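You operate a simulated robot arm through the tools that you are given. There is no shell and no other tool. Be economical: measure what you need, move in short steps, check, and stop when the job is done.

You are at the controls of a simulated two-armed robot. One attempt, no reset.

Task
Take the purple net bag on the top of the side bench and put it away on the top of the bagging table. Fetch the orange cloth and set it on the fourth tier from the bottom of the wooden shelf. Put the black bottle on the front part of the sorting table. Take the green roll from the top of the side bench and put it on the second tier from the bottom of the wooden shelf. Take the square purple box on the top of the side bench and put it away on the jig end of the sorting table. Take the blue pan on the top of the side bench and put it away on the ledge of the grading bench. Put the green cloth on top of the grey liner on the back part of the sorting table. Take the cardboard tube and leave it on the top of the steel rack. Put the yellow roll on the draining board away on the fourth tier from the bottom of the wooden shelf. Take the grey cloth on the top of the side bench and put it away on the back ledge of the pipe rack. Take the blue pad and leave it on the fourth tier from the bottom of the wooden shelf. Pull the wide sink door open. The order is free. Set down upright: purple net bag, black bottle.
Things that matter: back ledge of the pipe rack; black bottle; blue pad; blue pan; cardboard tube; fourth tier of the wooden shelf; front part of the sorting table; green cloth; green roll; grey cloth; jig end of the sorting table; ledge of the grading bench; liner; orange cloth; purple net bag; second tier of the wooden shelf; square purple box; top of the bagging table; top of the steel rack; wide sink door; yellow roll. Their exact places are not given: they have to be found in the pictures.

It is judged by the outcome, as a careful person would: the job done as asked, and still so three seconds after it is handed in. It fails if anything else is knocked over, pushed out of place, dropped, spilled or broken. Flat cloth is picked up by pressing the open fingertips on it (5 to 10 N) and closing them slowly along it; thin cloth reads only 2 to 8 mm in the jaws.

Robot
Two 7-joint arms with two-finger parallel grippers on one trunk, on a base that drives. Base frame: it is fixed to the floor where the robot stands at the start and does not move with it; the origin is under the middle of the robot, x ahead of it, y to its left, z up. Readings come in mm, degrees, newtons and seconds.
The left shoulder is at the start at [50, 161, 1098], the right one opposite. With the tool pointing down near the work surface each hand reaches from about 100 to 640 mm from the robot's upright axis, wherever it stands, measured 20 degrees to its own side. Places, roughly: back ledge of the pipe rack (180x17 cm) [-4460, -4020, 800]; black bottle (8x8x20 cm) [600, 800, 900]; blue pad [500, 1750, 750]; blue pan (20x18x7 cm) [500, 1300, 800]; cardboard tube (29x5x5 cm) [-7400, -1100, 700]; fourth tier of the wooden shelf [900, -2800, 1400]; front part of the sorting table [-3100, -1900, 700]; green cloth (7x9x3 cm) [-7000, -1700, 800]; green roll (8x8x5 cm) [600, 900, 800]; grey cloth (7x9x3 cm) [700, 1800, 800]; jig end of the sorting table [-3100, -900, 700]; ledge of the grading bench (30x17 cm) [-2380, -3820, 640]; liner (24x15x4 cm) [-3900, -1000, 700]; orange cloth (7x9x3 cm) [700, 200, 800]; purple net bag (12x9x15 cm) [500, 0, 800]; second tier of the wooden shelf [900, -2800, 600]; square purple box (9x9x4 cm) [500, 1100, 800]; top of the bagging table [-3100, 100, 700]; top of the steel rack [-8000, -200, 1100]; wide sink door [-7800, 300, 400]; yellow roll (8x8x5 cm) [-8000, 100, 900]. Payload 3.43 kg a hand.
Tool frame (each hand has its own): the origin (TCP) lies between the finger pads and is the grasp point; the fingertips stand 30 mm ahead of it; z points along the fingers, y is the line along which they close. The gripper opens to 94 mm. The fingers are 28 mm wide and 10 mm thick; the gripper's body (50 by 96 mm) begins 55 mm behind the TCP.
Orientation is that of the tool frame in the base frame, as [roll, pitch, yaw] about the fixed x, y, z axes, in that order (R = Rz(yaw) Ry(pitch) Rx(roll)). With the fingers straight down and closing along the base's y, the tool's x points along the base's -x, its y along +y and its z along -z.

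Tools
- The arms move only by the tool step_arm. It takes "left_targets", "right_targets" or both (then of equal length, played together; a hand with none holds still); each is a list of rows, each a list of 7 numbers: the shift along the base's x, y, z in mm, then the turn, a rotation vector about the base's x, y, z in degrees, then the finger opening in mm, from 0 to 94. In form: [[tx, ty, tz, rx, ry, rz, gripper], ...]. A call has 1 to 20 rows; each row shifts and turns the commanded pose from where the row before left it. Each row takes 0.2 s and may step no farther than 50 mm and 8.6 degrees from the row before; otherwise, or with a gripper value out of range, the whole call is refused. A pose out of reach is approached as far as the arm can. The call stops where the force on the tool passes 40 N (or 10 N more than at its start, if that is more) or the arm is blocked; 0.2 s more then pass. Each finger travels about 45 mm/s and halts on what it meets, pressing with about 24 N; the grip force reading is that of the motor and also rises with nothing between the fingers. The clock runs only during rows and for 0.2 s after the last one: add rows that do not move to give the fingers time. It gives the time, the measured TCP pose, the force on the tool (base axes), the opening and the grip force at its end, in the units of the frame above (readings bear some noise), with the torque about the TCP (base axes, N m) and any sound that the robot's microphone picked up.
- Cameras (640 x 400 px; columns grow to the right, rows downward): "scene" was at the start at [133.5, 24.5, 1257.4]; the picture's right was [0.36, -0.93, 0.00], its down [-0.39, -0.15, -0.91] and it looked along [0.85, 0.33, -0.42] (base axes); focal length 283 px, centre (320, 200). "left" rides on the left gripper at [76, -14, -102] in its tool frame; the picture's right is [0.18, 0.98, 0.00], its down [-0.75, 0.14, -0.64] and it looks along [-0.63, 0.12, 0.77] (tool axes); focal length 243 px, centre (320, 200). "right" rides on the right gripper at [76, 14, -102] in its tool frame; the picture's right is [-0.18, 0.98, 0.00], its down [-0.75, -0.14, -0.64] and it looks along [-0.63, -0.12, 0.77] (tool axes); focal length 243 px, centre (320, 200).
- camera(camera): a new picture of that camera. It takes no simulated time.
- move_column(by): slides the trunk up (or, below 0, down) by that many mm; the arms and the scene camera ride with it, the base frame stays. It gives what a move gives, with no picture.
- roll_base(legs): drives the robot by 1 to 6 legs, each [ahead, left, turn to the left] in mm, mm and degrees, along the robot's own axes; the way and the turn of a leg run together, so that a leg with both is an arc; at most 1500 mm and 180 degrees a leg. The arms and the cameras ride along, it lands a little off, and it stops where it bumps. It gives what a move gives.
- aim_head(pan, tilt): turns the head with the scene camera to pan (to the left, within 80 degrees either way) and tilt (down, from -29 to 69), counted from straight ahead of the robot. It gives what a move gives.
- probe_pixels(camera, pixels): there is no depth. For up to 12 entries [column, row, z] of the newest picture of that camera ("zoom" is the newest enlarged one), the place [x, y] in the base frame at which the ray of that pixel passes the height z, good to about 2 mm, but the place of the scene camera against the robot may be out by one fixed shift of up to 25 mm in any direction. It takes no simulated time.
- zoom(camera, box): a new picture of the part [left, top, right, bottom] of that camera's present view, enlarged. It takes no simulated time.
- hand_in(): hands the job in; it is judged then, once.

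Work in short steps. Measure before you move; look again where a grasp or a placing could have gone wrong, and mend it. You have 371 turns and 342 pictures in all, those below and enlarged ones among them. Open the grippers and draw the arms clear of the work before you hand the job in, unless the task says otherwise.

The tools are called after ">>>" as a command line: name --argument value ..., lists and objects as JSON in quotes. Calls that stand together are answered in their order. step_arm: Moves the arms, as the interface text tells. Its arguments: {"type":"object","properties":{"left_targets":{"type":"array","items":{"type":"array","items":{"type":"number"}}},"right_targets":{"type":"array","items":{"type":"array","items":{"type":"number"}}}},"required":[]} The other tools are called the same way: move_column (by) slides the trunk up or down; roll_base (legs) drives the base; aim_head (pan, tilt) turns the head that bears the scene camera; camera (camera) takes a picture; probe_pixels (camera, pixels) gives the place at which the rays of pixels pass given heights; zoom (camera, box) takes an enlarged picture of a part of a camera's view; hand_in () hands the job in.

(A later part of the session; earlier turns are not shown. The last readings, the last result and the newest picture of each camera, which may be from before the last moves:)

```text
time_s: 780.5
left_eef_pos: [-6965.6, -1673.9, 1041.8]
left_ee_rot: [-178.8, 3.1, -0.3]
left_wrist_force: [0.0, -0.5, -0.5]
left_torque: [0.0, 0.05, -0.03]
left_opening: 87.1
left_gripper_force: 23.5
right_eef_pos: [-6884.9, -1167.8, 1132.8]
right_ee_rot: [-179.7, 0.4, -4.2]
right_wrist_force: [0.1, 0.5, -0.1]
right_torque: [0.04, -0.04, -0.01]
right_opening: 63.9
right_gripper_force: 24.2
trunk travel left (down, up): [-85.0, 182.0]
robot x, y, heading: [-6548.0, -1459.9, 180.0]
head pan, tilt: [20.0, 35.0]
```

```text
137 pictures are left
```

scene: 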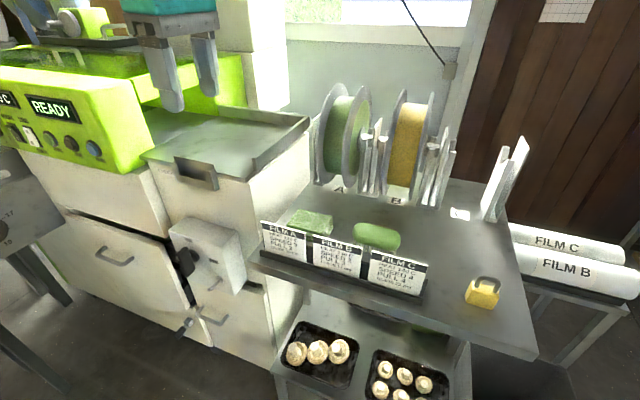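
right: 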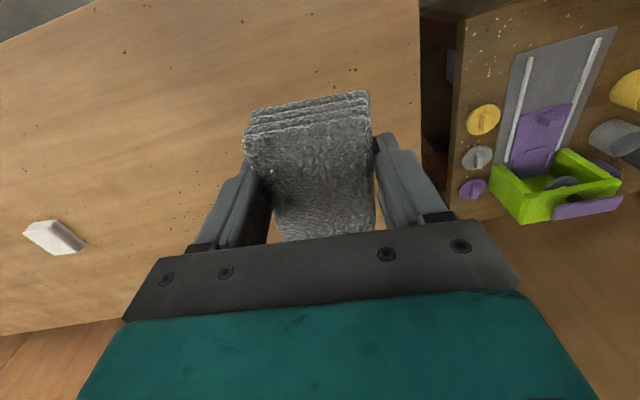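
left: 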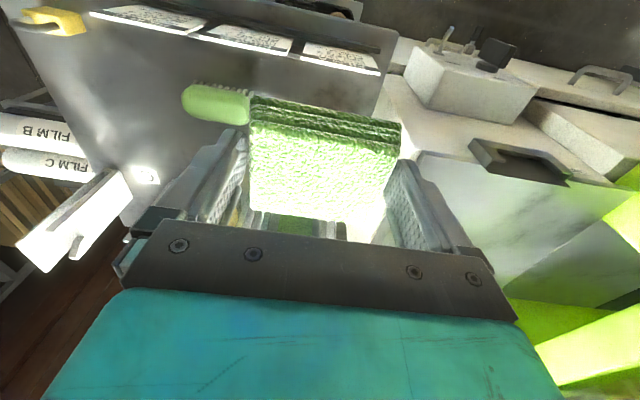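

The green cloth is held. I drive out north, then east, to reach the sorting table's back part from its north side.

>>> roll_base --legs '[[-60, 0, 0], [0, -1250, 0], [-1500, 0, 0], [-740, 0, 0], [0, 0, 90]]'

>>> aim_head --pan 15 --tilt 30

>>> camera --camera "scene"

```text
time_s: 806.6
left_eef_pos: [-4064.8, -722.0, 1039.8]
left_ee_rot: [-178.9, 3.0, 84.7]
left_wrist_force: [0.1, -0.8, -0.9]
left_torque: [0.03, 0.02, -0.01]
left_opening: 86.9
left_gripper_force: 23.6
right_eef_pos: [-4562.3, -597.8, 1132.7]
right_ee_rot: [-179.7, 0.3, 80.7]
right_wrist_force: [-0.1, -0.2, -1.0]
right_torque: [-0.01, 0.01, 0.0]
right_opening: 64.0
right_gripper_force: 23.7
trunk travel left (down, up): [-85.0, 182.0]
robot x, y, heading: [-4247.3, -290.5, -95.2]
head pan, tilt: [20.0, 35.0]
```

```text
time_s: 807.3
left_eef_pos: [-4066.4, -721.6, 1041.0]
left_ee_rot: [-178.8, 3.1, 84.7]
left_wrist_force: [0.5, -0.6, -0.1]
left_torque: [0.0, 0.0, -0.03]
left_opening: 86.9
left_gripper_force: 23.7
right_eef_pos: [-4563.1, -597.8, 1133.0]
right_ee_rot: [-179.8, 0.3, 80.6]
right_wrist_force: [-0.1, -0.3, -0.4]
right_torque: [0.03, 0.0, 0.01]
right_opening: 64.0
right_gripper_force: 23.5
trunk travel left (down, up): [-85.0, 182.0]
robot x, y, heading: [-4249.6, -289.4, -95.0]
head pan, tilt: [15.0, 30.0]
```

```text
136 pictures are left
```

scene: 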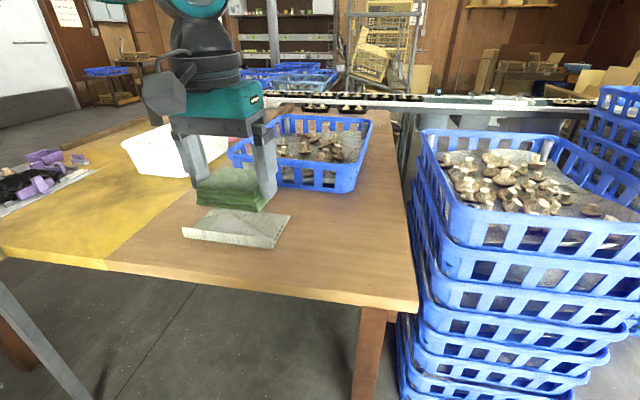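

The liner is at (238,227); I zoom in on it.

>>> zoom --camera "scene" --box '[150, 160, 330, 280]'

>>> probe_pixels --camera "scene" --pixels '[[183, 230, 740], [272, 249, 740], [291, 215, 750], [206, 208, 750], [418, 308, 736], [110, 262, 736], [330, 250, 736], [370, 230, 736]]'

```text
3.33 times, centred on (240, 220) of scene
```

zoom: 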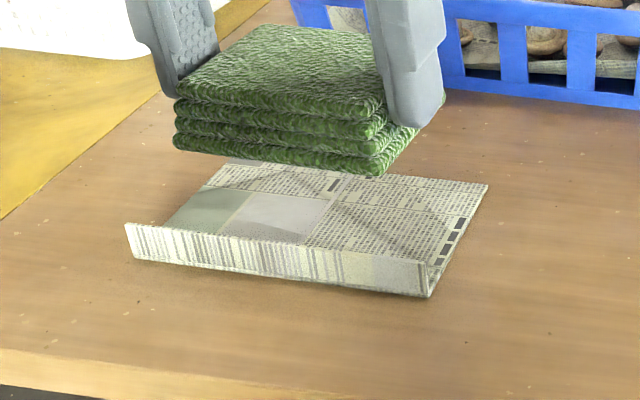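

```text
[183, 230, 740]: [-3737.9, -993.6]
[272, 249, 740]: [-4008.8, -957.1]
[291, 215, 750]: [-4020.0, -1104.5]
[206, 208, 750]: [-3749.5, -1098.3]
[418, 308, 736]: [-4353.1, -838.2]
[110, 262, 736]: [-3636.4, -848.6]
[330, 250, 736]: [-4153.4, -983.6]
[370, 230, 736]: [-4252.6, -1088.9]
```

The liner is an L-shaped sheet with a raised flap toward me and a flat floor behind it (true x −3735…−4012, y −960…−1090). I square up, raise the right hand, and approach.

>>> step_arm --right_targets '[[20, 0, 30, 0, 0, 0, 20], [20, 0, 30, 0, 0, 0, 20], [20, 0, 20, 0, 0, 0, 20], [0, 0, 0, 0, 0, 0, 20]]'

>>> roll_base --legs '[[0, 0, 5], [0, 150, 0], [215, 0, 0]]'

>>> aim_head --pan 20 --tilt 45

>>> camera --camera "scene"

>>> camera --camera "left"

```text
time_s: 808.3
left_eef_pos: [-4065.4, -720.3, 1039.3]
left_ee_rot: [-178.8, 3.1, 84.7]
left_wrist_force: [0.7, -0.2, -0.9]
left_torque: [0.01, 0.03, 0.0]
left_opening: 86.9
left_gripper_force: 24.2
right_eef_pos: [-4503.3, -596.2, 1213.6]
right_ee_rot: [-179.6, 0.3, 80.6]
right_wrist_force: [-0.2, -0.2, -1.3]
right_torque: [0.0, -0.01, 0.01]
right_opening: 64.0
right_gripper_force: 24.0
trunk travel left (down, up): [-85.0, 182.0]
robot x, y, heading: [-4245.9, -288.1, -95.2]
head pan, tilt: [15.0, 30.0]
```

```text
time_s: 812.0
left_eef_pos: [-3878.7, -920.1, 1041.2]
left_ee_rot: [-178.7, 3.1, 89.5]
left_wrist_force: [-0.8, 0.2, -0.1]
left_torque: [-0.02, 0.0, 0.01]
left_opening: 86.9
left_gripper_force: 24.1
right_eef_pos: [-4324.8, -831.8, 1212.6]
right_ee_rot: [-179.7, 0.3, 85.4]
right_wrist_force: [-0.6, -0.8, -0.4]
right_torque: [0.02, 0.02, 0.03]
right_opening: 63.6
right_gripper_force: 24.1
trunk travel left (down, up): [-85.0, 182.0]
robot x, y, heading: [-4096.7, -503.8, -90.1]
head pan, tilt: [15.0, 30.0]
```

```text
time_s: 812.8
left_eef_pos: [-3877.4, -919.2, 1039.7]
left_ee_rot: [-178.8, 3.1, 89.6]
left_wrist_force: [0.2, -0.9, 0.2]
left_torque: [0.05, -0.02, -0.01]
left_opening: 86.7
left_gripper_force: 24.5
right_eef_pos: [-4325.4, -831.1, 1212.2]
right_ee_rot: [-179.8, 0.3, 85.4]
right_wrist_force: [0.5, 0.9, 0.1]
right_torque: [0.02, 0.0, 0.0]
right_opening: 64.0
right_gripper_force: 24.3
trunk travel left (down, up): [-85.0, 182.0]
robot x, y, heading: [-4092.2, -503.4, -90.1]
head pan, tilt: [20.0, 45.0]
```

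```text
134 pictures are left
```

scene: 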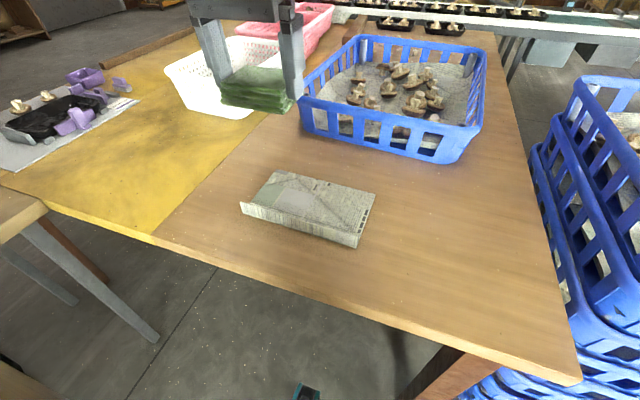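

```text
133 pictures are left
```

left: 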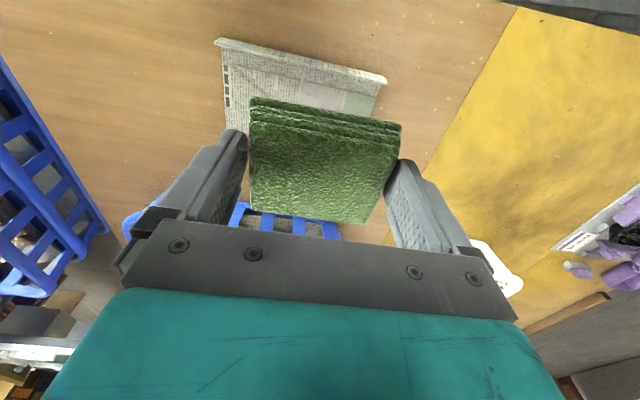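

I probe the liner's corners.

>>> probe_pixels --camera "scene" --pixels '[[246, 215, 738], [356, 247, 738], [376, 193, 738], [276, 172, 738], [450, 270, 736]]'

>>> probe_pixels --camera "left" --pixels '[[217, 40, 770], [386, 79, 770], [226, 128, 738], [376, 108, 738], [222, 62, 738]]'

```text
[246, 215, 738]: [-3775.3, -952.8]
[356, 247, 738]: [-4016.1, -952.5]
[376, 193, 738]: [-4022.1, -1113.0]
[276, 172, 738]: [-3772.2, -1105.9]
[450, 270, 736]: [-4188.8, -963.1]
```

```text
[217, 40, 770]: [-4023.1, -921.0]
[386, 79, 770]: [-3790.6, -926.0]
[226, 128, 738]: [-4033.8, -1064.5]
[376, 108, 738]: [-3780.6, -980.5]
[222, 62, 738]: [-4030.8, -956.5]
```

Liner centre ≈(−3900,−1018). I shift the base 80 mm right for reach, then move over the liner and lower.

>>> roll_base --legs '[[0, -80, 0]]'

>>> step_arm --left_targets '[[30, -30, -20, 0, 0, 0, 30], [28, -30, -30, 0, 0, 0, 30], [0, -40, -30, 0, 0, 0, 30], [0, 0, -40, 0, 0, 0, 30], [0, 0, -40, 0, 0, 0, 30], [0, 0, -40, 0, 0, 0, 30], [0, 0, -20, 0, 0, 0, 30], [0, 0, 0, 0, 0, 0, 30]]'

>>> camera --camera "scene"

>>> camera --camera "left"

```text
time_s: 814.1
left_eef_pos: [-3959.0, -919.2, 1041.0]
left_ee_rot: [-178.8, 3.1, 89.3]
left_wrist_force: [0.6, 0.1, -0.2]
left_torque: [0.04, 0.0, 0.0]
left_opening: 86.9
left_gripper_force: 24.5
right_eef_pos: [-4405.8, -831.0, 1213.3]
right_ee_rot: [-179.7, 0.4, 85.5]
right_wrist_force: [-0.1, -0.3, -0.6]
right_torque: [-0.02, -0.02, 0.02]
right_opening: 63.7
right_gripper_force: 23.9
trunk travel left (down, up): [-85.0, 182.0]
robot x, y, heading: [-4173.6, -505.3, -90.5]
head pan, tilt: [20.0, 45.0]
```

```text
refused: row 2 steps farther than a row can; nothing moved
```

```text
132 pictures are left
```

scene: 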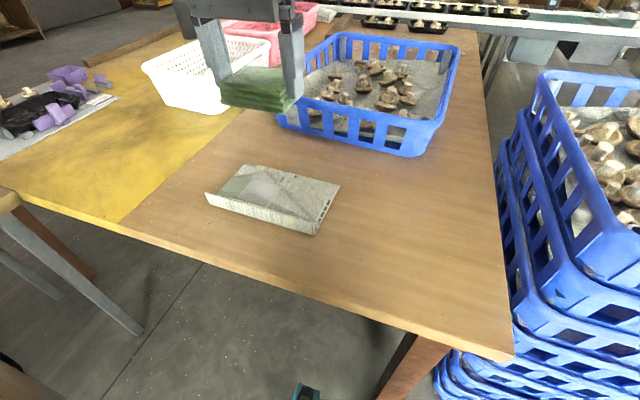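

```text
131 pictures are left
```

left: 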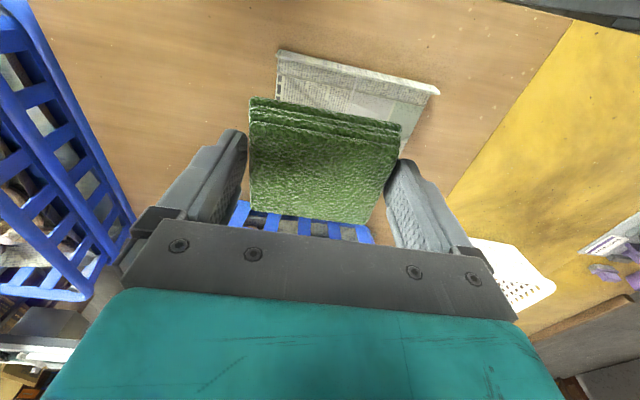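

>>> step_arm --left_targets '[[30, -30, -20, 0, 0, 0, 30], [28, -30, -20, 0, 0, 0, 30], [0, -40, -25, 0, 0, 0, 30], [0, 0, -40, 0, 0, 0, 30], [0, 0, -40, 0, 0, 0, 30], [0, 0, -40, 0, 0, 0, 30], [0, 0, -30, 0, 0, 0, 30], [0, 0, 0, 0, 0, 0, 30]]'

>>> camera --camera "scene"

>>> camera --camera "left"

```text
time_s: 815.9
left_eef_pos: [-3901.6, -1020.9, 826.9]
left_ee_rot: [-178.8, 3.1, 89.4]
left_wrist_force: [0.3, 0.2, -0.8]
left_torque: [-0.04, 0.02, -0.01]
left_opening: 87.0
left_gripper_force: 23.8
right_eef_pos: [-4406.2, -830.4, 1211.8]
right_ee_rot: [-179.7, 0.4, 85.4]
right_wrist_force: [0.7, -0.5, -0.7]
right_torque: [-0.01, 0.0, 0.0]
right_opening: 63.8
right_gripper_force: 24.5
trunk travel left (down, up): [-85.0, 182.0]
robot x, y, heading: [-4173.9, -502.5, -90.4]
head pan, tilt: [20.0, 45.0]
```

```text
130 pictures are left
```

scene: 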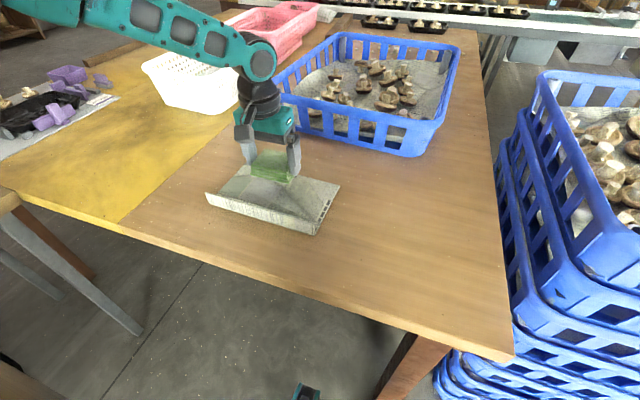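

```text
129 pictures are left
```

left: 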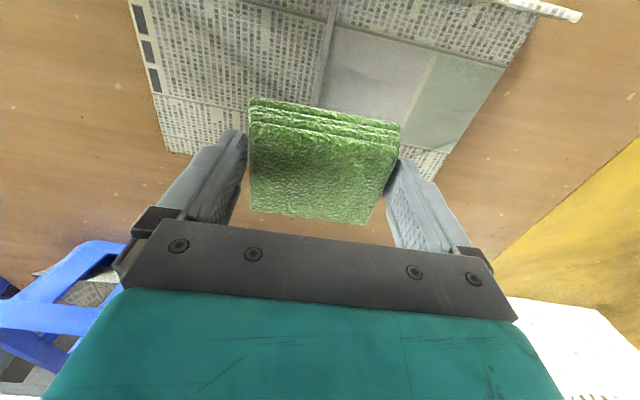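

I check the liner's far edge relative to the cloth.

>>> probe_pixels --camera "left" --pixels '[[168, 152, 738], [440, 152, 738], [140, 30, 738], [500, 70, 738], [545, 5, 770]]'

```text
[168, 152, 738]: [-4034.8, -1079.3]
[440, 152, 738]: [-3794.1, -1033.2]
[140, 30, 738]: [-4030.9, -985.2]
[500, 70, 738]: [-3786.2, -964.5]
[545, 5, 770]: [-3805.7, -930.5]
```

The cloth will be within the floor of the liner. I nudge 8 mm toward its centre and lower to contact.

>>> step_arm --left_targets '[[-8, 8, -20, 0, 0, 0, 30], [0, 0, -20, 0, 0, 0, 30], [0, 0, -6, 0, 0, 0, 30], [0, 0, -4, 0, 0, 0, 30], [0, 0, -4, 0, 0, 0, 30], [0, 0, -4, 0, 0, 0, 30], [0, 0, -4, 0, 0, 0, 30]]'

```text
time_s: 817.4
left_eef_pos: [-3910.3, -1012.7, 777.7]
left_ee_rot: [-178.6, 4.2, 89.3]
left_wrist_force: [-1.2, 5.8, 17.4]
left_torque: [0.46, -0.54, 0.16]
left_opening: 87.4
left_gripper_force: 23.8
left hand out of reach, approached as far as the arm can: row 6
right_eef_pos: [-4406.6, -827.5, 1212.3]
right_ee_rot: [-179.7, 0.5, 85.4]
right_wrist_force: [0.5, -0.4, -0.2]
right_torque: [0.0, -0.03, -0.01]
right_opening: 64.0
right_gripper_force: 24.0
trunk travel left (down, up): [-85.0, 182.0]
robot x, y, heading: [-4174.4, -501.7, -90.3]
head pan, tilt: [20.0, 45.0]
stopped in row 7 (left hand): the force on the tool passed its limit at 42 N (the readings are from after the stop); the commanded pose is now the measured one
```

Contact. I open to 94 and rise straight.

>>> step_arm --left_targets '[[0, 0, 1, 0, 0, 0, 88], [0, 0, 1, 0, 0, 0, 94], [0, 0, 0, 0, 0, 0, 94], [0, 0, 0, 0, 0, 0, 94], [0, 0, 8, 0, 0, 0, 94], [0, 0, 15, 0, 0, 0, 94], [0, 0, 30, 0, 0, 0, 94], [0, 0, 40, 0, 0, 0, 94], [0, 0, 45, 0, 0, 0, 94], [0, 20, 45, 0, 0, 0, 94], [0, 35, 30, 0, 0, 0, 94]]'

>>> camera --camera "scene"

>>> zoom --camera "scene" --box '[190, 130, 370, 250]'

```text
time_s: 819.8
left_eef_pos: [-3910.3, -956.0, 991.4]
left_ee_rot: [-178.7, 4.1, 89.4]
left_wrist_force: [-0.2, -0.5, 0.7]
left_torque: [0.0, 0.0, -0.01]
left_opening: 94.1
left_gripper_force: 0.2
right_eef_pos: [-4406.4, -829.6, 1213.2]
right_ee_rot: [-179.7, 0.3, 85.2]
right_wrist_force: [0.7, 0.0, -1.4]
right_torque: [-0.01, -0.04, -0.02]
right_opening: 64.0
right_gripper_force: 23.9
trunk travel left (down, up): [-85.0, 182.0]
robot x, y, heading: [-4176.4, -502.6, -90.4]
head pan, tilt: [20.0, 45.0]
```

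```text
128 pictures are left
```

scene: 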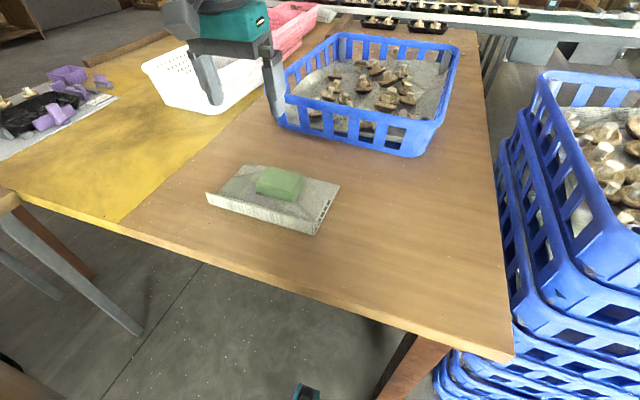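

```text
3.33 times, centred on (280, 190) of scene
```

zoom: 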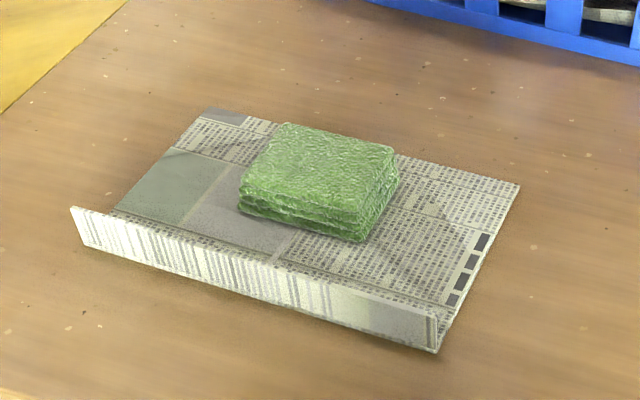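

The green cloth lies on the liner. I lay the grey cloth down for now on the free part of this table near (−4200,−930), to have the right hand free for the door.

>>> step_arm --right_targets '[[35, -17, -15, 0, 0, 0, 20], [35, -17, -15, 0, 0, 0, 20], [35, -17, -20, 0, 0, 0, 20], [35, -17, -25, 0, 0, 0, 20], [35, -17, -25, 0, 0, 0, 20], [30, -15, -25, 0, 0, 0, 20], [0, 0, -45, 0, 0, 0, 20], [0, 0, -45, 0, 0, 0, 20], [0, 0, -45, 0, 0, 0, 20], [0, 0, -45, 0, 0, 0, 20], [0, 0, -45, 0, 0, 0, 20], [0, 0, -45, 0, 0, 0, 20], [0, 0, -20, 0, 0, 0, 20], [0, 0, -8, 0, 0, 0, 20], [0, 0, 0, 0, 0, 0, 20]]'

>>> camera --camera "scene"

```text
time_s: 823.0
left_eef_pos: [-3910.7, -956.0, 989.4]
left_ee_rot: [-178.6, 4.0, 89.3]
left_wrist_force: [-0.4, 0.0, 0.2]
left_torque: [-0.04, 0.0, 0.0]
left_opening: 94.0
left_gripper_force: 0.0
right_eef_pos: [-4200.7, -930.9, 790.5]
right_ee_rot: [-179.6, 0.2, 85.2]
right_wrist_force: [0.6, -0.2, -0.1]
right_torque: [0.01, 0.0, -0.01]
right_opening: 64.0
right_gripper_force: 24.5
trunk travel left (down, up): [-85.0, 182.0]
robot x, y, heading: [-4175.3, -502.8, -90.4]
head pan, tilt: [20.0, 45.0]
```

```text
126 pictures are left
```

scene: 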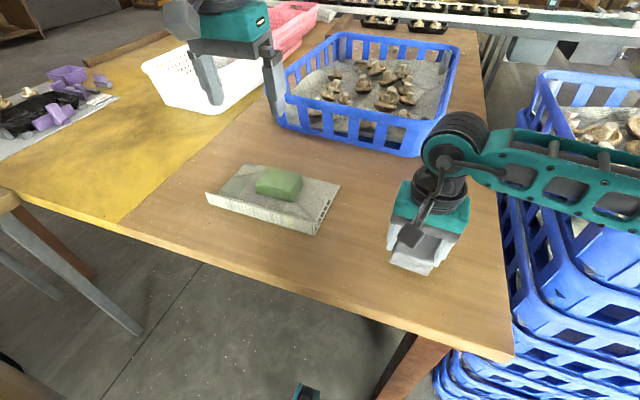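

>>> step_arm --right_targets '[[0, 0, -5, 0, 0, 0, 20], [0, 0, -4, 0, 0, 0, 20], [0, 0, -4, 0, 0, 0, 20], [0, 0, -4, 0, 0, 0, 20], [0, 0, -3, 0, 0, 0, 20], [0, 0, -3, 0, 0, 0, 20]]'

>>> step_arm --right_targets '[[0, 0, 0, 0, 0, 0, 68], [0, 0, 0, 0, 0, 0, 78], [0, 0, 0, 0, 0, 0, 90], [0, 0, 0, 0, 0, 0, 94], [0, 0, 10, 0, 0, 0, 94], [0, 0, 20, 0, 0, 0, 94], [0, 0, 40, 0, 0, 0, 94], [0, 0, 45, 0, 0, 0, 94], [0, 0, 45, 0, 0, 0, 94], [0, 0, 45, 0, 0, 0, 94], [0, 20, 45, 0, 0, 0, 94]]'

>>> camera --camera "scene"

```text
time_s: 824.5
left_eef_pos: [-3912.3, -955.8, 990.9]
left_ee_rot: [-178.5, 4.1, 89.3]
left_wrist_force: [-0.1, 0.2, -0.3]
left_torque: [0.01, 0.02, 0.01]
left_opening: 93.9
left_gripper_force: 0.1
right_eef_pos: [-4200.8, -930.9, 772.7]
right_ee_rot: [-180.0, 0.7, 85.3]
right_wrist_force: [-3.5, 5.9, 16.3]
right_torque: [0.25, 0.21, 0.01]
right_opening: 64.1
right_gripper_force: 24.2
trunk travel left (down, up): [-85.0, 182.0]
robot x, y, heading: [-4176.2, -501.8, -90.3]
head pan, tilt: [20.0, 45.0]
stopped in row 6 (right hand): the force on the tool passed its limit at 41 N (the readings are from after the stop); the commanded pose is now the measured one
```

```text
time_s: 826.9
left_eef_pos: [-3910.3, -954.9, 989.6]
left_ee_rot: [-178.7, 4.0, 89.4]
left_wrist_force: [-0.5, 0.0, 0.7]
left_torque: [-0.02, -0.03, 0.02]
left_opening: 93.9
left_gripper_force: 0.1
right_eef_pos: [-4199.0, -913.6, 1020.1]
right_ee_rot: [-179.7, 0.6, 85.3]
right_wrist_force: [-0.4, 0.5, -0.1]
right_torque: [-0.03, 0.02, -0.03]
right_opening: 94.0
right_gripper_force: 0.1
trunk travel left (down, up): [-85.0, 182.0]
robot x, y, heading: [-4173.5, -500.1, -90.3]
head pan, tilt: [20.0, 45.0]
```

```text
125 pictures are left
```

scene: 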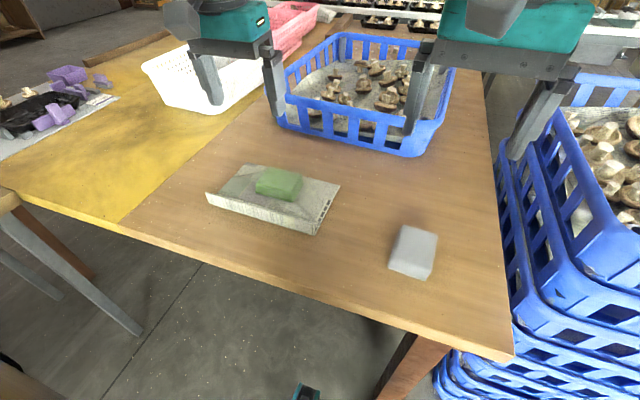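

Both hands are free. I drive back to the sink: to about (−7150, 350).

>>> roll_base --legs '[[-350, 0, 0], [0, 0, -89.7], [1500, 0, 0], [1450, 0, 0], [0, -500, 0]]'

>>> aim_head --pan 10 --tilt 30

>>> camera --camera "scene"

```text
time_s: 851.3
left_eef_pos: [-7568.1, 54.9, 990.7]
left_ee_rot: [-178.5, 4.0, 1.0]
left_wrist_force: [-0.1, -0.4, 0.6]
left_torque: [-0.02, -0.01, 0.0]
left_opening: 93.9
left_gripper_force: 0.0
right_eef_pos: [-7534.3, 343.1, 1019.9]
right_ee_rot: [-179.9, 0.6, -3.0]
right_wrist_force: [-0.3, -0.6, 0.2]
right_torque: [0.0, 0.0, -0.01]
right_opening: 94.0
right_gripper_force: 0.1
trunk travel left (down, up): [-85.0, 182.0]
robot x, y, heading: [-7118.2, 333.1, -178.6]
head pan, tilt: [20.0, 45.0]
```

```text
time_s: 852.1
left_eef_pos: [-7567.4, 55.2, 990.3]
left_ee_rot: [-178.6, 4.1, 1.1]
left_wrist_force: [0.2, -0.6, -0.3]
left_torque: [0.0, -0.01, -0.04]
left_opening: 93.7
left_gripper_force: 0.0
right_eef_pos: [-7535.2, 344.6, 1019.6]
right_ee_rot: [-179.9, 0.5, -3.0]
right_wrist_force: [-0.3, 0.1, 0.0]
right_torque: [0.0, 0.0, 0.02]
right_opening: 94.1
right_gripper_force: 0.2
trunk travel left (down, up): [-85.0, 182.0]
robot x, y, heading: [-7120.1, 331.6, -178.5]
head pan, tilt: [10.0, 30.0]
```

```text
124 pictures are left
```

scene: 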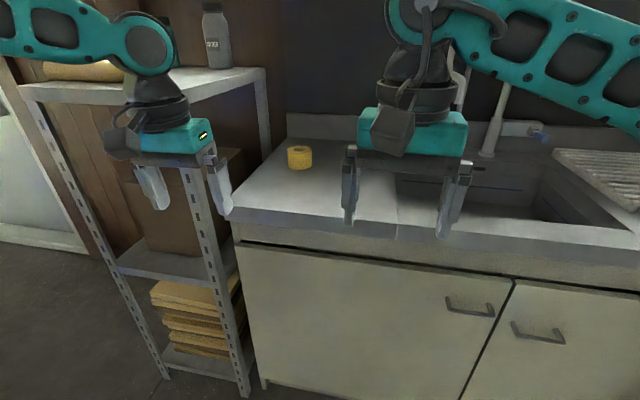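

The left arm can't reach the roll without its elbow meeting the rack. So the right hand will first shift the yellow roll to the board's front right (≈(−7850,300)), from where the left can take it later. I retract the left hand and drive in.

>>> step_arm --left_targets '[[40, 0, 20, 0, 0, 0, 94], [40, 0, 20, 0, 0, 0, 94], [40, 0, 20, 0, 0, 0, 94], [40, 0, 20, 0, 0, 0, 94], [40, 0, 20, 0, 0, 0, 94], [20, 0, 0, 0, 0, 0, 94]]'

>>> roll_base --legs '[[0, 280, -1.5], [280, 0, 0]]'

>>> aim_head --pan -5 --tilt 30

>>> camera --camera "scene"

>>> camera --camera "right"

```text
time_s: 853.5
left_eef_pos: [-7344.8, 53.6, 1089.2]
left_ee_rot: [-178.5, 4.0, 1.0]
left_wrist_force: [0.5, 0.8, 0.0]
left_torque: [-0.02, -0.01, -0.02]
left_opening: 94.3
left_gripper_force: 0.2
right_eef_pos: [-7533.8, 343.7, 1021.2]
right_ee_rot: [-179.9, 0.6, -3.0]
right_wrist_force: [-0.6, -0.5, 0.5]
right_torque: [-0.02, 0.0, 0.01]
right_opening: 94.4
right_gripper_force: 0.0
trunk travel left (down, up): [-85.0, 182.0]
robot x, y, heading: [-7121.5, 331.3, -178.7]
head pan, tilt: [10.0, 30.0]
```

```text
time_s: 858.1
left_eef_pos: [-7627.5, -220.4, 1088.3]
left_ee_rot: [-178.5, 4.1, -0.1]
left_wrist_force: [0.1, 0.7, -0.1]
left_torque: [-0.01, -0.03, 0.01]
left_opening: 94.0
left_gripper_force: 0.0
right_eef_pos: [-7812.7, 74.0, 1019.8]
right_ee_rot: [-179.9, 0.7, -4.0]
right_wrist_force: [-1.3, 0.0, -0.9]
right_torque: [0.0, -0.05, 0.0]
right_opening: 94.0
right_gripper_force: 0.1
trunk travel left (down, up): [-85.0, 182.0]
robot x, y, heading: [-7397.6, 50.0, -179.9]
head pan, tilt: [10.0, 30.0]
```

```text
time_s: 858.8
left_eef_pos: [-7628.3, -220.0, 1089.8]
left_ee_rot: [-178.6, 3.9, -0.1]
left_wrist_force: [-0.3, 0.3, -1.1]
left_torque: [0.0, 0.01, 0.03]
left_opening: 93.9
left_gripper_force: 0.1
right_eef_pos: [-7812.4, 73.9, 1020.5]
right_ee_rot: [-179.8, 0.6, -4.0]
right_wrist_force: [-1.0, 0.1, 0.7]
right_torque: [-0.01, 0.02, -0.01]
right_opening: 93.9
right_gripper_force: 0.1
trunk travel left (down, up): [-85.0, 182.0]
robot x, y, heading: [-7400.0, 55.2, -179.7]
head pan, tilt: [-5.0, 30.0]
```

```text
123 pictures are left
```

scene: 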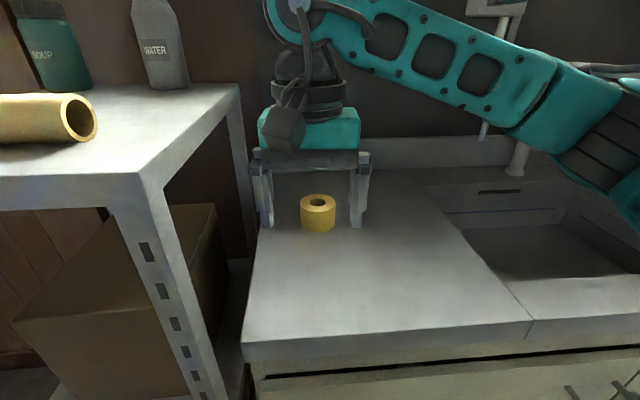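

```text
122 pictures are left
```

right: 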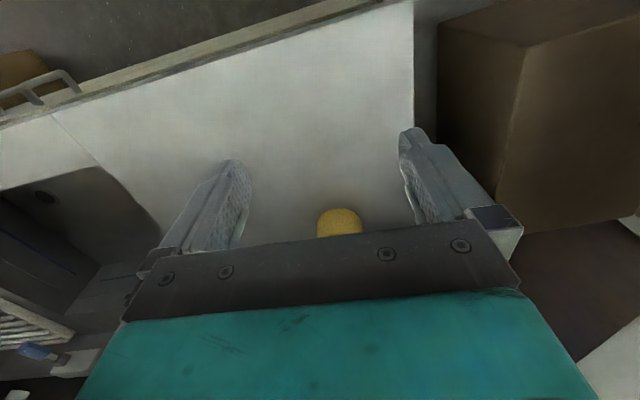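

I move the right hand forward over the roll.

>>> step_arm --right_targets '[[-40, 5, 0, 0, 0, 2, 94], [-40, 5, 0, 0, 0, 2, 94], [-40, 5, 0, 0, 0, 0, 94], [-10, 0, 0, 0, 0, 0, 94], [0, 0, 0, 0, 0, 0, 94]]'

>>> camera --camera "right"

```text
time_s: 860.0
left_eef_pos: [-7627.5, -220.0, 1088.4]
left_ee_rot: [-178.5, 4.0, -0.1]
left_wrist_force: [0.7, -0.5, -0.1]
left_torque: [0.01, 0.0, 0.01]
left_opening: 94.0
left_gripper_force: 0.1
right_eef_pos: [-7942.3, 88.5, 1020.2]
right_ee_rot: [-179.9, 0.4, -0.1]
right_wrist_force: [-0.1, -0.5, 0.0]
right_torque: [0.0, -0.02, 0.0]
right_opening: 94.0
right_gripper_force: 0.0
trunk travel left (down, up): [-85.0, 182.0]
robot x, y, heading: [-7396.9, 53.5, -180.1]
head pan, tilt: [-5.0, 30.0]
```

```text
121 pictures are left
```

right: 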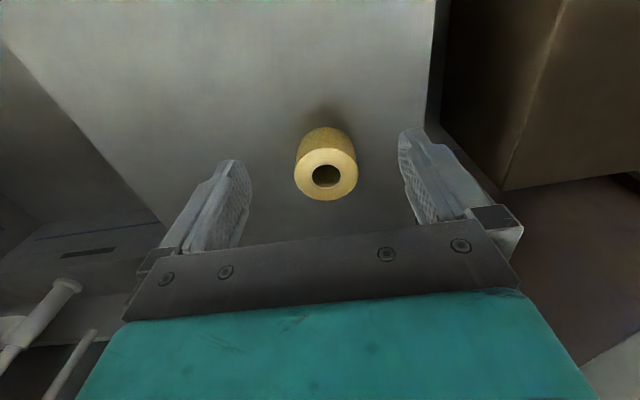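

I probe the roll's rim at several heights to find its level.

>>> probe_pixels --camera "right" --pixels '[[295, 175, 900], [357, 170, 900], [295, 175, 870], [357, 170, 870], [326, 147, 900], [326, 199, 900], [326, 172, 900], [326, 172, 880]]'

>>> probe_pixels --camera "scene" --pixels '[[318, 201, 900], [318, 201, 880], [318, 201, 920], [300, 204, 900], [335, 204, 900], [318, 232, 850], [318, 232, 870]]'

```text
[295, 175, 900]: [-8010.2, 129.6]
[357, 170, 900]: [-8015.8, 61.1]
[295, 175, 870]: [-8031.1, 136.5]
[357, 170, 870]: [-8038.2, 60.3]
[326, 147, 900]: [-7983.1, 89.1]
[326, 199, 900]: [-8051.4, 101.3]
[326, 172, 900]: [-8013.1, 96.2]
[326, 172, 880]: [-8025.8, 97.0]
```

```text
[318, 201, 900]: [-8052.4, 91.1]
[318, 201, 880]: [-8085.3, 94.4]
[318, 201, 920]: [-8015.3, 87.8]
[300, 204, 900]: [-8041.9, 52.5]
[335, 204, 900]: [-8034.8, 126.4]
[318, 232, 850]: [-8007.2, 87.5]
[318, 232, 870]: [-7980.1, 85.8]
```

Top ≈ z 895, centre ≈(−8016,96). I move over it and descend partway, then look.

>>> step_arm --right_targets '[[-37, 4, 0, 0, 0, 0, 94], [-37, 4, -10, 0, 0, 0, 94], [0, 0, -30, 0, 0, 0, 94], [0, 0, -30, 0, 0, 0, 94], [0, 0, -15, 0, 0, 0, 94], [0, 0, 0, 0, 0, 0, 94]]'

>>> camera --camera "right"

```text
time_s: 861.4
left_eef_pos: [-7628.8, -220.7, 1089.1]
left_ee_rot: [-178.5, 4.0, -0.1]
left_wrist_force: [0.0, 0.8, -0.2]
left_torque: [-0.02, 0.0, 0.05]
left_opening: 94.2
left_gripper_force: 0.0
right_eef_pos: [-8004.8, 99.3, 933.9]
right_ee_rot: [-179.9, 0.6, -0.1]
right_wrist_force: [-0.5, 0.4, -1.1]
right_torque: [-0.02, 0.0, 0.02]
right_opening: 94.4
right_gripper_force: 0.1
right hand out of reach, approached as far as the arm can: row 2
trunk travel left (down, up): [-85.0, 182.0]
robot x, y, heading: [-7402.1, 52.4, -179.6]
head pan, tilt: [-5.0, 30.0]
```

```text
120 pictures are left
```

right: 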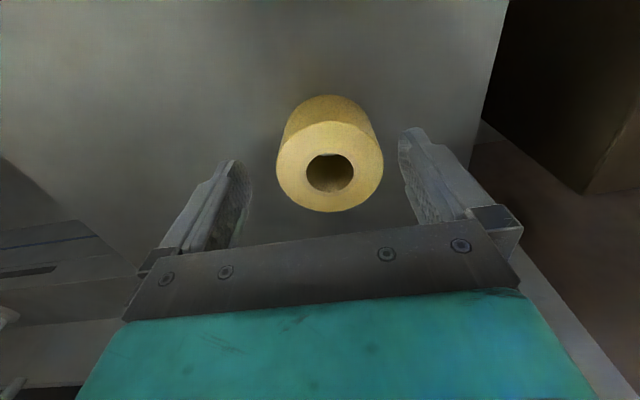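

I probe again from here.

>>> probe_pixels --camera "right" --pixels '[[277, 168, 895], [383, 165, 895], [277, 168, 885], [383, 165, 885], [329, 166, 890], [329, 122, 890], [329, 211, 890]]'

```text
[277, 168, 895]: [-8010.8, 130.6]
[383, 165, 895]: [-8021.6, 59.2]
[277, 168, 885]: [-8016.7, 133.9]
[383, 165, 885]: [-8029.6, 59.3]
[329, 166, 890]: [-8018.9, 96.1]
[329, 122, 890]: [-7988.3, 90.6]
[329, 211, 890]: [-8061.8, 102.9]
```

Roll centre (−8019,96), top ≈890. I drive 25 mm forward to gain reach.

>>> roll_base --legs '[[25, 0, 0]]'

>>> step_arm --right_targets '[[0, 0, 0, 0, 0, 0, 94]]'

```text
time_s: 862.2
left_eef_pos: [-7653.7, -219.4, 1089.7]
left_ee_rot: [-178.6, 4.0, 0.0]
left_wrist_force: [-0.4, 0.7, -0.9]
left_torque: [0.01, -0.03, 0.01]
left_opening: 93.9
left_gripper_force: 0.0
right_eef_pos: [-8030.3, 100.7, 933.1]
right_ee_rot: [-179.8, 0.5, -0.1]
right_wrist_force: [-1.8, 0.2, -0.3]
right_torque: [0.02, -0.02, 0.01]
right_opening: 94.0
right_gripper_force: 0.0
trunk travel left (down, up): [-85.0, 182.0]
robot x, y, heading: [-7423.4, 49.6, -179.9]
head pan, tilt: [-5.0, 30.0]
```

```text
time_s: 862.6
left_eef_pos: [-7653.8, -221.7, 1089.3]
left_ee_rot: [-178.6, 4.0, -0.1]
left_wrist_force: [0.1, 0.9, 0.0]
left_torque: [-0.01, 0.0, 0.01]
left_opening: 94.2
left_gripper_force: 0.1
right_eef_pos: [-8029.4, 99.4, 933.3]
right_ee_rot: [-179.9, 0.6, -0.1]
right_wrist_force: [-0.6, 0.3, 0.0]
right_torque: [0.01, 0.03, 0.03]
right_opening: 93.8
right_gripper_force: 0.1
trunk travel left (down, up): [-85.0, 182.0]
robot x, y, heading: [-7421.3, 52.8, -179.9]
head pan, tilt: [-5.0, 30.0]
```

I centre on the roll, descend to z≈876 and close.

>>> step_arm --right_targets '[[20, -3, -10, 0, 0, 0, 94], [0, 0, -20, 0, 0, 0, 94], [0, 0, -15, 0, 0, 0, 94], [0, 0, -7, 0, 0, 0, 94], [0, 0, -5, 0, 0, 0, 94], [0, 0, 0, 0, 0, 0, 94]]'

>>> camera --camera "right"

```text
time_s: 864.0
left_eef_pos: [-7651.6, -220.8, 1089.2]
left_ee_rot: [-178.6, 4.1, -0.1]
left_wrist_force: [-1.0, -0.3, 0.8]
left_torque: [-0.01, 0.0, 0.02]
left_opening: 93.9
left_gripper_force: 0.1
right_eef_pos: [-8009.3, 98.2, 880.1]
right_ee_rot: [-180.0, 1.0, -0.1]
right_wrist_force: [-2.9, 1.3, 25.5]
right_torque: [-0.05, -0.25, 0.28]
right_opening: 93.2
right_gripper_force: 0.0
trunk travel left (down, up): [-85.0, 182.0]
robot x, y, heading: [-7424.2, 52.9, -179.9]
head pan, tilt: [-5.0, 30.0]
```

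```text
119 pictures are left
```

right: 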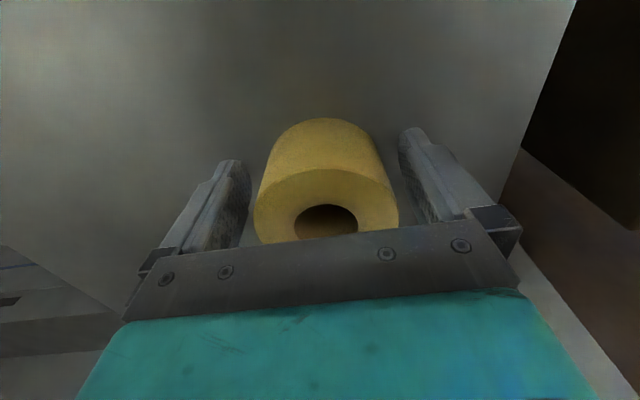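

Tips touch the counter (z≈850). I rise 4 mm, shift 8 mm deeper and close.

>>> step_arm --right_targets '[[0, 0, 4, 0, 0, 0, 94], [-9, -1, 0, 0, 0, 0, 94], [0, 0, 0, 0, 0, 0, 82], [0, 0, 0, 0, 0, 0, 70], [0, 0, 0, 0, 0, 0, 58], [0, 0, 0, 0, 0, 0, 45], [0, 0, 0, 0, 0, 0, 40]]'

>>> step_arm --right_targets '[[0, 0, 10, 0, 0, 0, 40], [0, 0, 20, 0, 0, 0, 40], [0, 0, 30, 0, 0, 0, 40], [0, 0, 0, 0, 0, 0, 40]]'

>>> camera --camera "scene"

```text
time_s: 865.6
left_eef_pos: [-7652.5, -220.9, 1090.2]
left_ee_rot: [-178.6, 4.0, 0.0]
left_wrist_force: [-0.7, 0.4, 0.6]
left_torque: [-0.04, 0.01, 0.0]
left_opening: 94.0
left_gripper_force: 0.1
right_eef_pos: [-8019.6, 95.7, 880.0]
right_ee_rot: [-179.9, 0.7, -0.1]
right_wrist_force: [-1.0, -6.0, 9.6]
right_torque: [-0.59, -0.08, -0.12]
right_opening: 72.9
right_gripper_force: 24.2
trunk travel left (down, up): [-85.0, 182.0]
robot x, y, heading: [-7423.8, 49.8, -179.6]
head pan, tilt: [-5.0, 30.0]
```

```text
time_s: 866.6
left_eef_pos: [-7653.6, -219.9, 1090.1]
left_ee_rot: [-178.7, 4.0, -0.1]
left_wrist_force: [-0.2, 1.1, 0.5]
left_torque: [-0.01, 0.03, 0.03]
left_opening: 94.3
left_gripper_force: 0.0
right_eef_pos: [-8018.9, 96.8, 940.8]
right_ee_rot: [-179.9, 0.5, -0.1]
right_wrist_force: [-0.7, 0.1, -0.8]
right_torque: [0.02, 0.01, -0.02]
right_opening: 72.8
right_gripper_force: 23.7
trunk travel left (down, up): [-85.0, 182.0]
robot x, y, heading: [-7421.9, 53.4, -179.6]
head pan, tilt: [-5.0, 30.0]
```

```text
118 pictures are left
```

scene: 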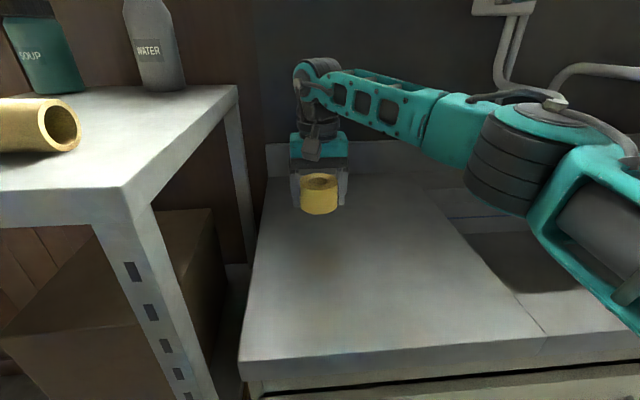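

Held. I probe the board's front-right part for the interim spot.

>>> probe_pixels --camera "scene" --pixels '[[440, 310, 850], [490, 310, 850], [540, 335, 850], [455, 228, 850], [245, 375, 850], [420, 290, 850], [480, 350, 850]]'

```text
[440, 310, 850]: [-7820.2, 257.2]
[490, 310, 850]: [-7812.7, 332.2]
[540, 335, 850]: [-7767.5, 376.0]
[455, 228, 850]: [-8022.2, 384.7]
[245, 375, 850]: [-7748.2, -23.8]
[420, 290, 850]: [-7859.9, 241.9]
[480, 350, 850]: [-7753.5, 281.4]
```

I carry the roll to ≈(−7830,300) and set it down there.

>>> step_arm --right_targets '[[32, 34, 5, 0, 0, 0, 40], [32, 34, 0, 0, 0, 0, 40], [32, 34, 0, 0, 0, 0, 40], [32, 34, 0, 0, 0, 0, 40], [32, 34, 0, 0, 0, 0, 40], [29, 33, 0, 0, 0, 0, 40], [0, 0, -25, 0, 0, 0, 40], [0, 0, -20, 0, 0, 0, 40], [0, 0, -8, 0, 0, 0, 40], [0, 0, -5, 0, 0, 0, 40], [0, 0, -4, 0, 0, 0, 40], [0, 0, -4, 0, 0, 0, 40]]'

```text
time_s: 869.2
left_eef_pos: [-7653.1, -219.9, 1089.7]
left_ee_rot: [-178.6, 4.0, -0.1]
left_wrist_force: [0.4, -0.2, -0.4]
left_torque: [-0.03, -0.01, 0.03]
left_opening: 94.0
left_gripper_force: 0.0
right_eef_pos: [-7829.0, 299.0, 879.9]
right_ee_rot: [-179.9, 0.7, -0.1]
right_wrist_force: [0.6, 1.6, 10.5]
right_torque: [-0.17, -0.24, 0.1]
right_opening: 72.7
right_gripper_force: 23.8
trunk travel left (down, up): [-85.0, 182.0]
robot x, y, heading: [-7426.0, 56.3, -179.5]
head pan, tilt: [-5.0, 30.0]
```

I release the roll, rise, and back off for the door.

>>> step_arm --right_targets '[[0, 0, 1, 0, 0, 0, 76], [0, 0, 0, 0, 0, 0, 84], [0, 0, 0, 0, 0, 0, 94], [0, 0, 20, 0, 0, 0, 94], [0, 0, 40, 0, 0, 0, 94], [0, 0, 40, 0, 0, 0, 94], [20, 0, 40, 0, 0, 0, 94], [40, 0, 0, 0, 0, 0, 94]]'

>>> roll_base --legs '[[-190, 0, 0], [0, -420, 0]]'

>>> aim_head --pan -5 --tilt 45

>>> camera --camera "scene"

```text
time_s: 871.0
left_eef_pos: [-7653.6, -219.2, 1090.5]
left_ee_rot: [-178.7, 4.1, -0.1]
left_wrist_force: [-0.6, 0.2, 0.3]
left_torque: [-0.04, -0.03, -0.01]
left_opening: 93.6
left_gripper_force: 0.1
right_eef_pos: [-7768.4, 301.2, 1019.7]
right_ee_rot: [-179.9, 0.5, -0.1]
right_wrist_force: [0.4, 0.5, -0.7]
right_torque: [-0.03, 0.02, 0.0]
right_opening: 93.9
right_gripper_force: 0.0
trunk travel left (down, up): [-85.0, 182.0]
robot x, y, heading: [-7422.4, 52.2, -179.7]
head pan, tilt: [-5.0, 30.0]
```

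```text
time_s: 876.4
left_eef_pos: [-7466.7, 193.5, 1090.0]
left_ee_rot: [-178.6, 4.0, -0.2]
left_wrist_force: [-0.7, -0.3, 0.1]
left_torque: [0.03, -0.02, -0.02]
left_opening: 93.9
left_gripper_force: 0.0
right_eef_pos: [-7579.1, 714.4, 1018.2]
right_ee_rot: [-180.0, 0.6, -0.3]
right_wrist_force: [-0.6, -0.2, 0.3]
right_torque: [0.0, 0.01, -0.02]
right_opening: 93.9
right_gripper_force: 0.0
trunk travel left (down, up): [-85.0, 182.0]
robot x, y, heading: [-7235.0, 464.8, -179.8]
head pan, tilt: [-5.0, 30.0]
```

```text
time_s: 877.1
left_eef_pos: [-7467.8, 193.0, 1089.2]
left_ee_rot: [-178.6, 4.0, -0.2]
left_wrist_force: [0.5, 0.4, 0.1]
left_torque: [-0.02, 0.01, 0.01]
left_opening: 94.2
left_gripper_force: 0.0
right_eef_pos: [-7581.1, 713.7, 1018.9]
right_ee_rot: [-180.0, 0.7, -0.3]
right_wrist_force: [0.7, 0.2, -0.1]
right_torque: [0.0, -0.02, -0.02]
right_opening: 94.0
right_gripper_force: 0.0
trunk travel left (down, up): [-85.0, 182.0]
robot x, y, heading: [-7237.0, 465.4, -179.9]
head pan, tilt: [-5.0, 45.0]
```

```text
117 pictures are left
```

scene: 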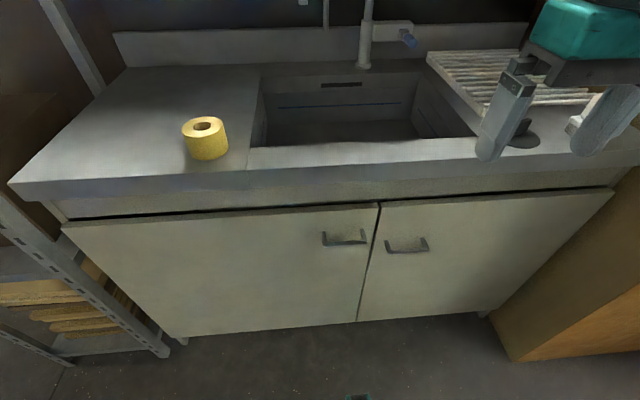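

I zoom on the handle and probe its geometry.

>>> zoom --camera "scene" --box '[290, 190, 450, 290]'

>>> probe_pixels --camera "scene" --pixels '[[345, 240, 680], [345, 240, 660], [345, 240, 700], [378, 205, 770], [62, 228, 770], [378, 205, 750], [62, 228, 750], [355, 322, 150], [355, 322, 120]]'

```text
4.00 times, centred on (370, 240) of scene
```

zoom: 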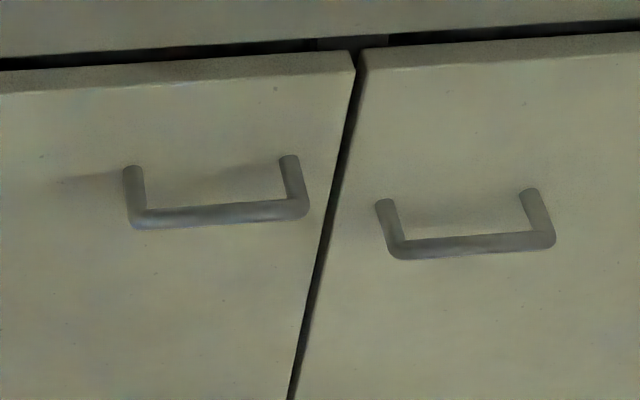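

```text
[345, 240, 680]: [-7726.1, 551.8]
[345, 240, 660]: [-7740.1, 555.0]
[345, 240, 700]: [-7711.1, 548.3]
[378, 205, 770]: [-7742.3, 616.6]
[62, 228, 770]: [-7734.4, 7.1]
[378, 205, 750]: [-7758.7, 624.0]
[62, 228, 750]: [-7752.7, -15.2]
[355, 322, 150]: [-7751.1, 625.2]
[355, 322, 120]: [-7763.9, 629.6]
```

The bar is at ≈(−7699, 546, z 694), standing ~45 mm off the door. I lower the trunk and bring the right hand, turned −90° and tilted 25°, to a staging pose before it.

>>> move_column --by -80

>>> step_arm --right_targets '[[0, -15, -10, 0, 0, -8.5, 80], [0, -15, -10, 0, 0, -8.5, 60], [0, -15, -10, 0, 0, -8.5, 40], [0, -15, -10, 0, 0, -8.5, 36], [0, -15, -10, 0, 0, -8.5, 36], [0, -15, -10, 0, 0, -8.5, 36], [0, -15, -10, 0, 0, -8.5, 36], [0, -15, -10, 0, 0, -8.5, 36], [0, -15, -10, 0, 0, -8.5, 36], [0, -15, -10, 0, 0, -8.5, 36], [0, -15, 0, 0, 0, -5, 36], [0, 0, 0, 0, 8.3, 0, 36], [0, 0, 0, 0, 8.3, 0, 36], [0, 0, 0, 0, 8.4, 0, 36], [0, 0, 0, 0, 0, 0, 36]]'

>>> camera --camera "right"

>>> camera --camera "scene"

```text
time_s: 878.3
left_eef_pos: [-7467.1, 192.8, 1009.6]
left_ee_rot: [-178.6, 4.0, -0.2]
left_wrist_force: [-0.1, 0.5, -0.9]
left_torque: [-0.03, -0.01, 0.0]
left_opening: 93.8
left_gripper_force: 0.1
right_eef_pos: [-7581.2, 714.1, 939.2]
right_ee_rot: [-179.9, 0.6, -0.3]
right_wrist_force: [-0.2, -0.5, 0.6]
right_torque: [-0.01, -0.01, 0.01]
right_opening: 93.9
right_gripper_force: 0.0
trunk travel left (down, up): [-5.0, 262.0]
robot x, y, heading: [-7236.3, 463.0, -179.9]
head pan, tilt: [-5.0, 45.0]
```

```text
time_s: 881.5
left_eef_pos: [-7466.4, 192.7, 1009.4]
left_ee_rot: [-178.5, 4.0, -0.3]
left_wrist_force: [0.5, 0.6, -0.2]
left_torque: [0.01, -0.01, -0.01]
left_opening: 93.8
left_gripper_force: 0.0
right_eef_pos: [-7580.1, 549.6, 839.4]
right_ee_rot: [155.0, 0.4, -90.5]
right_wrist_force: [0.3, 0.1, 1.0]
right_torque: [0.01, 0.0, 0.02]
right_opening: 35.8
right_gripper_force: 0.0
trunk travel left (down, up): [-5.0, 262.0]
robot x, y, heading: [-7237.6, 463.6, -180.2]
head pan, tilt: [-5.0, 45.0]
```

```text
115 pictures are left
```

right: 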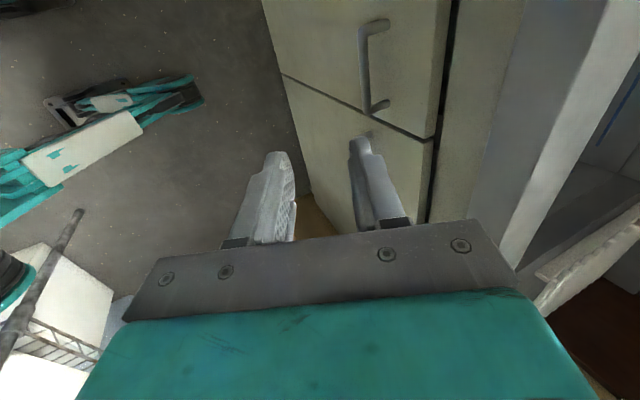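

```text
114 pictures are left
```

scene: 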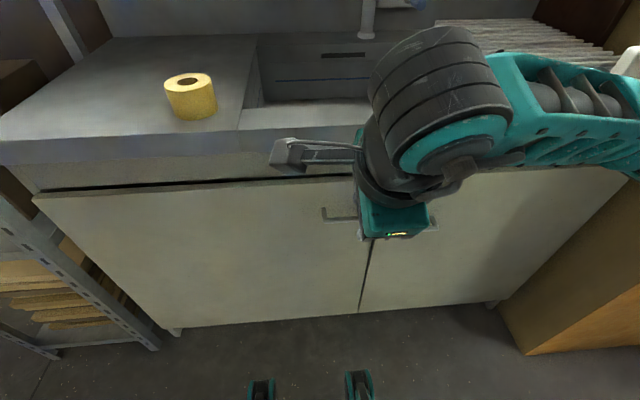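

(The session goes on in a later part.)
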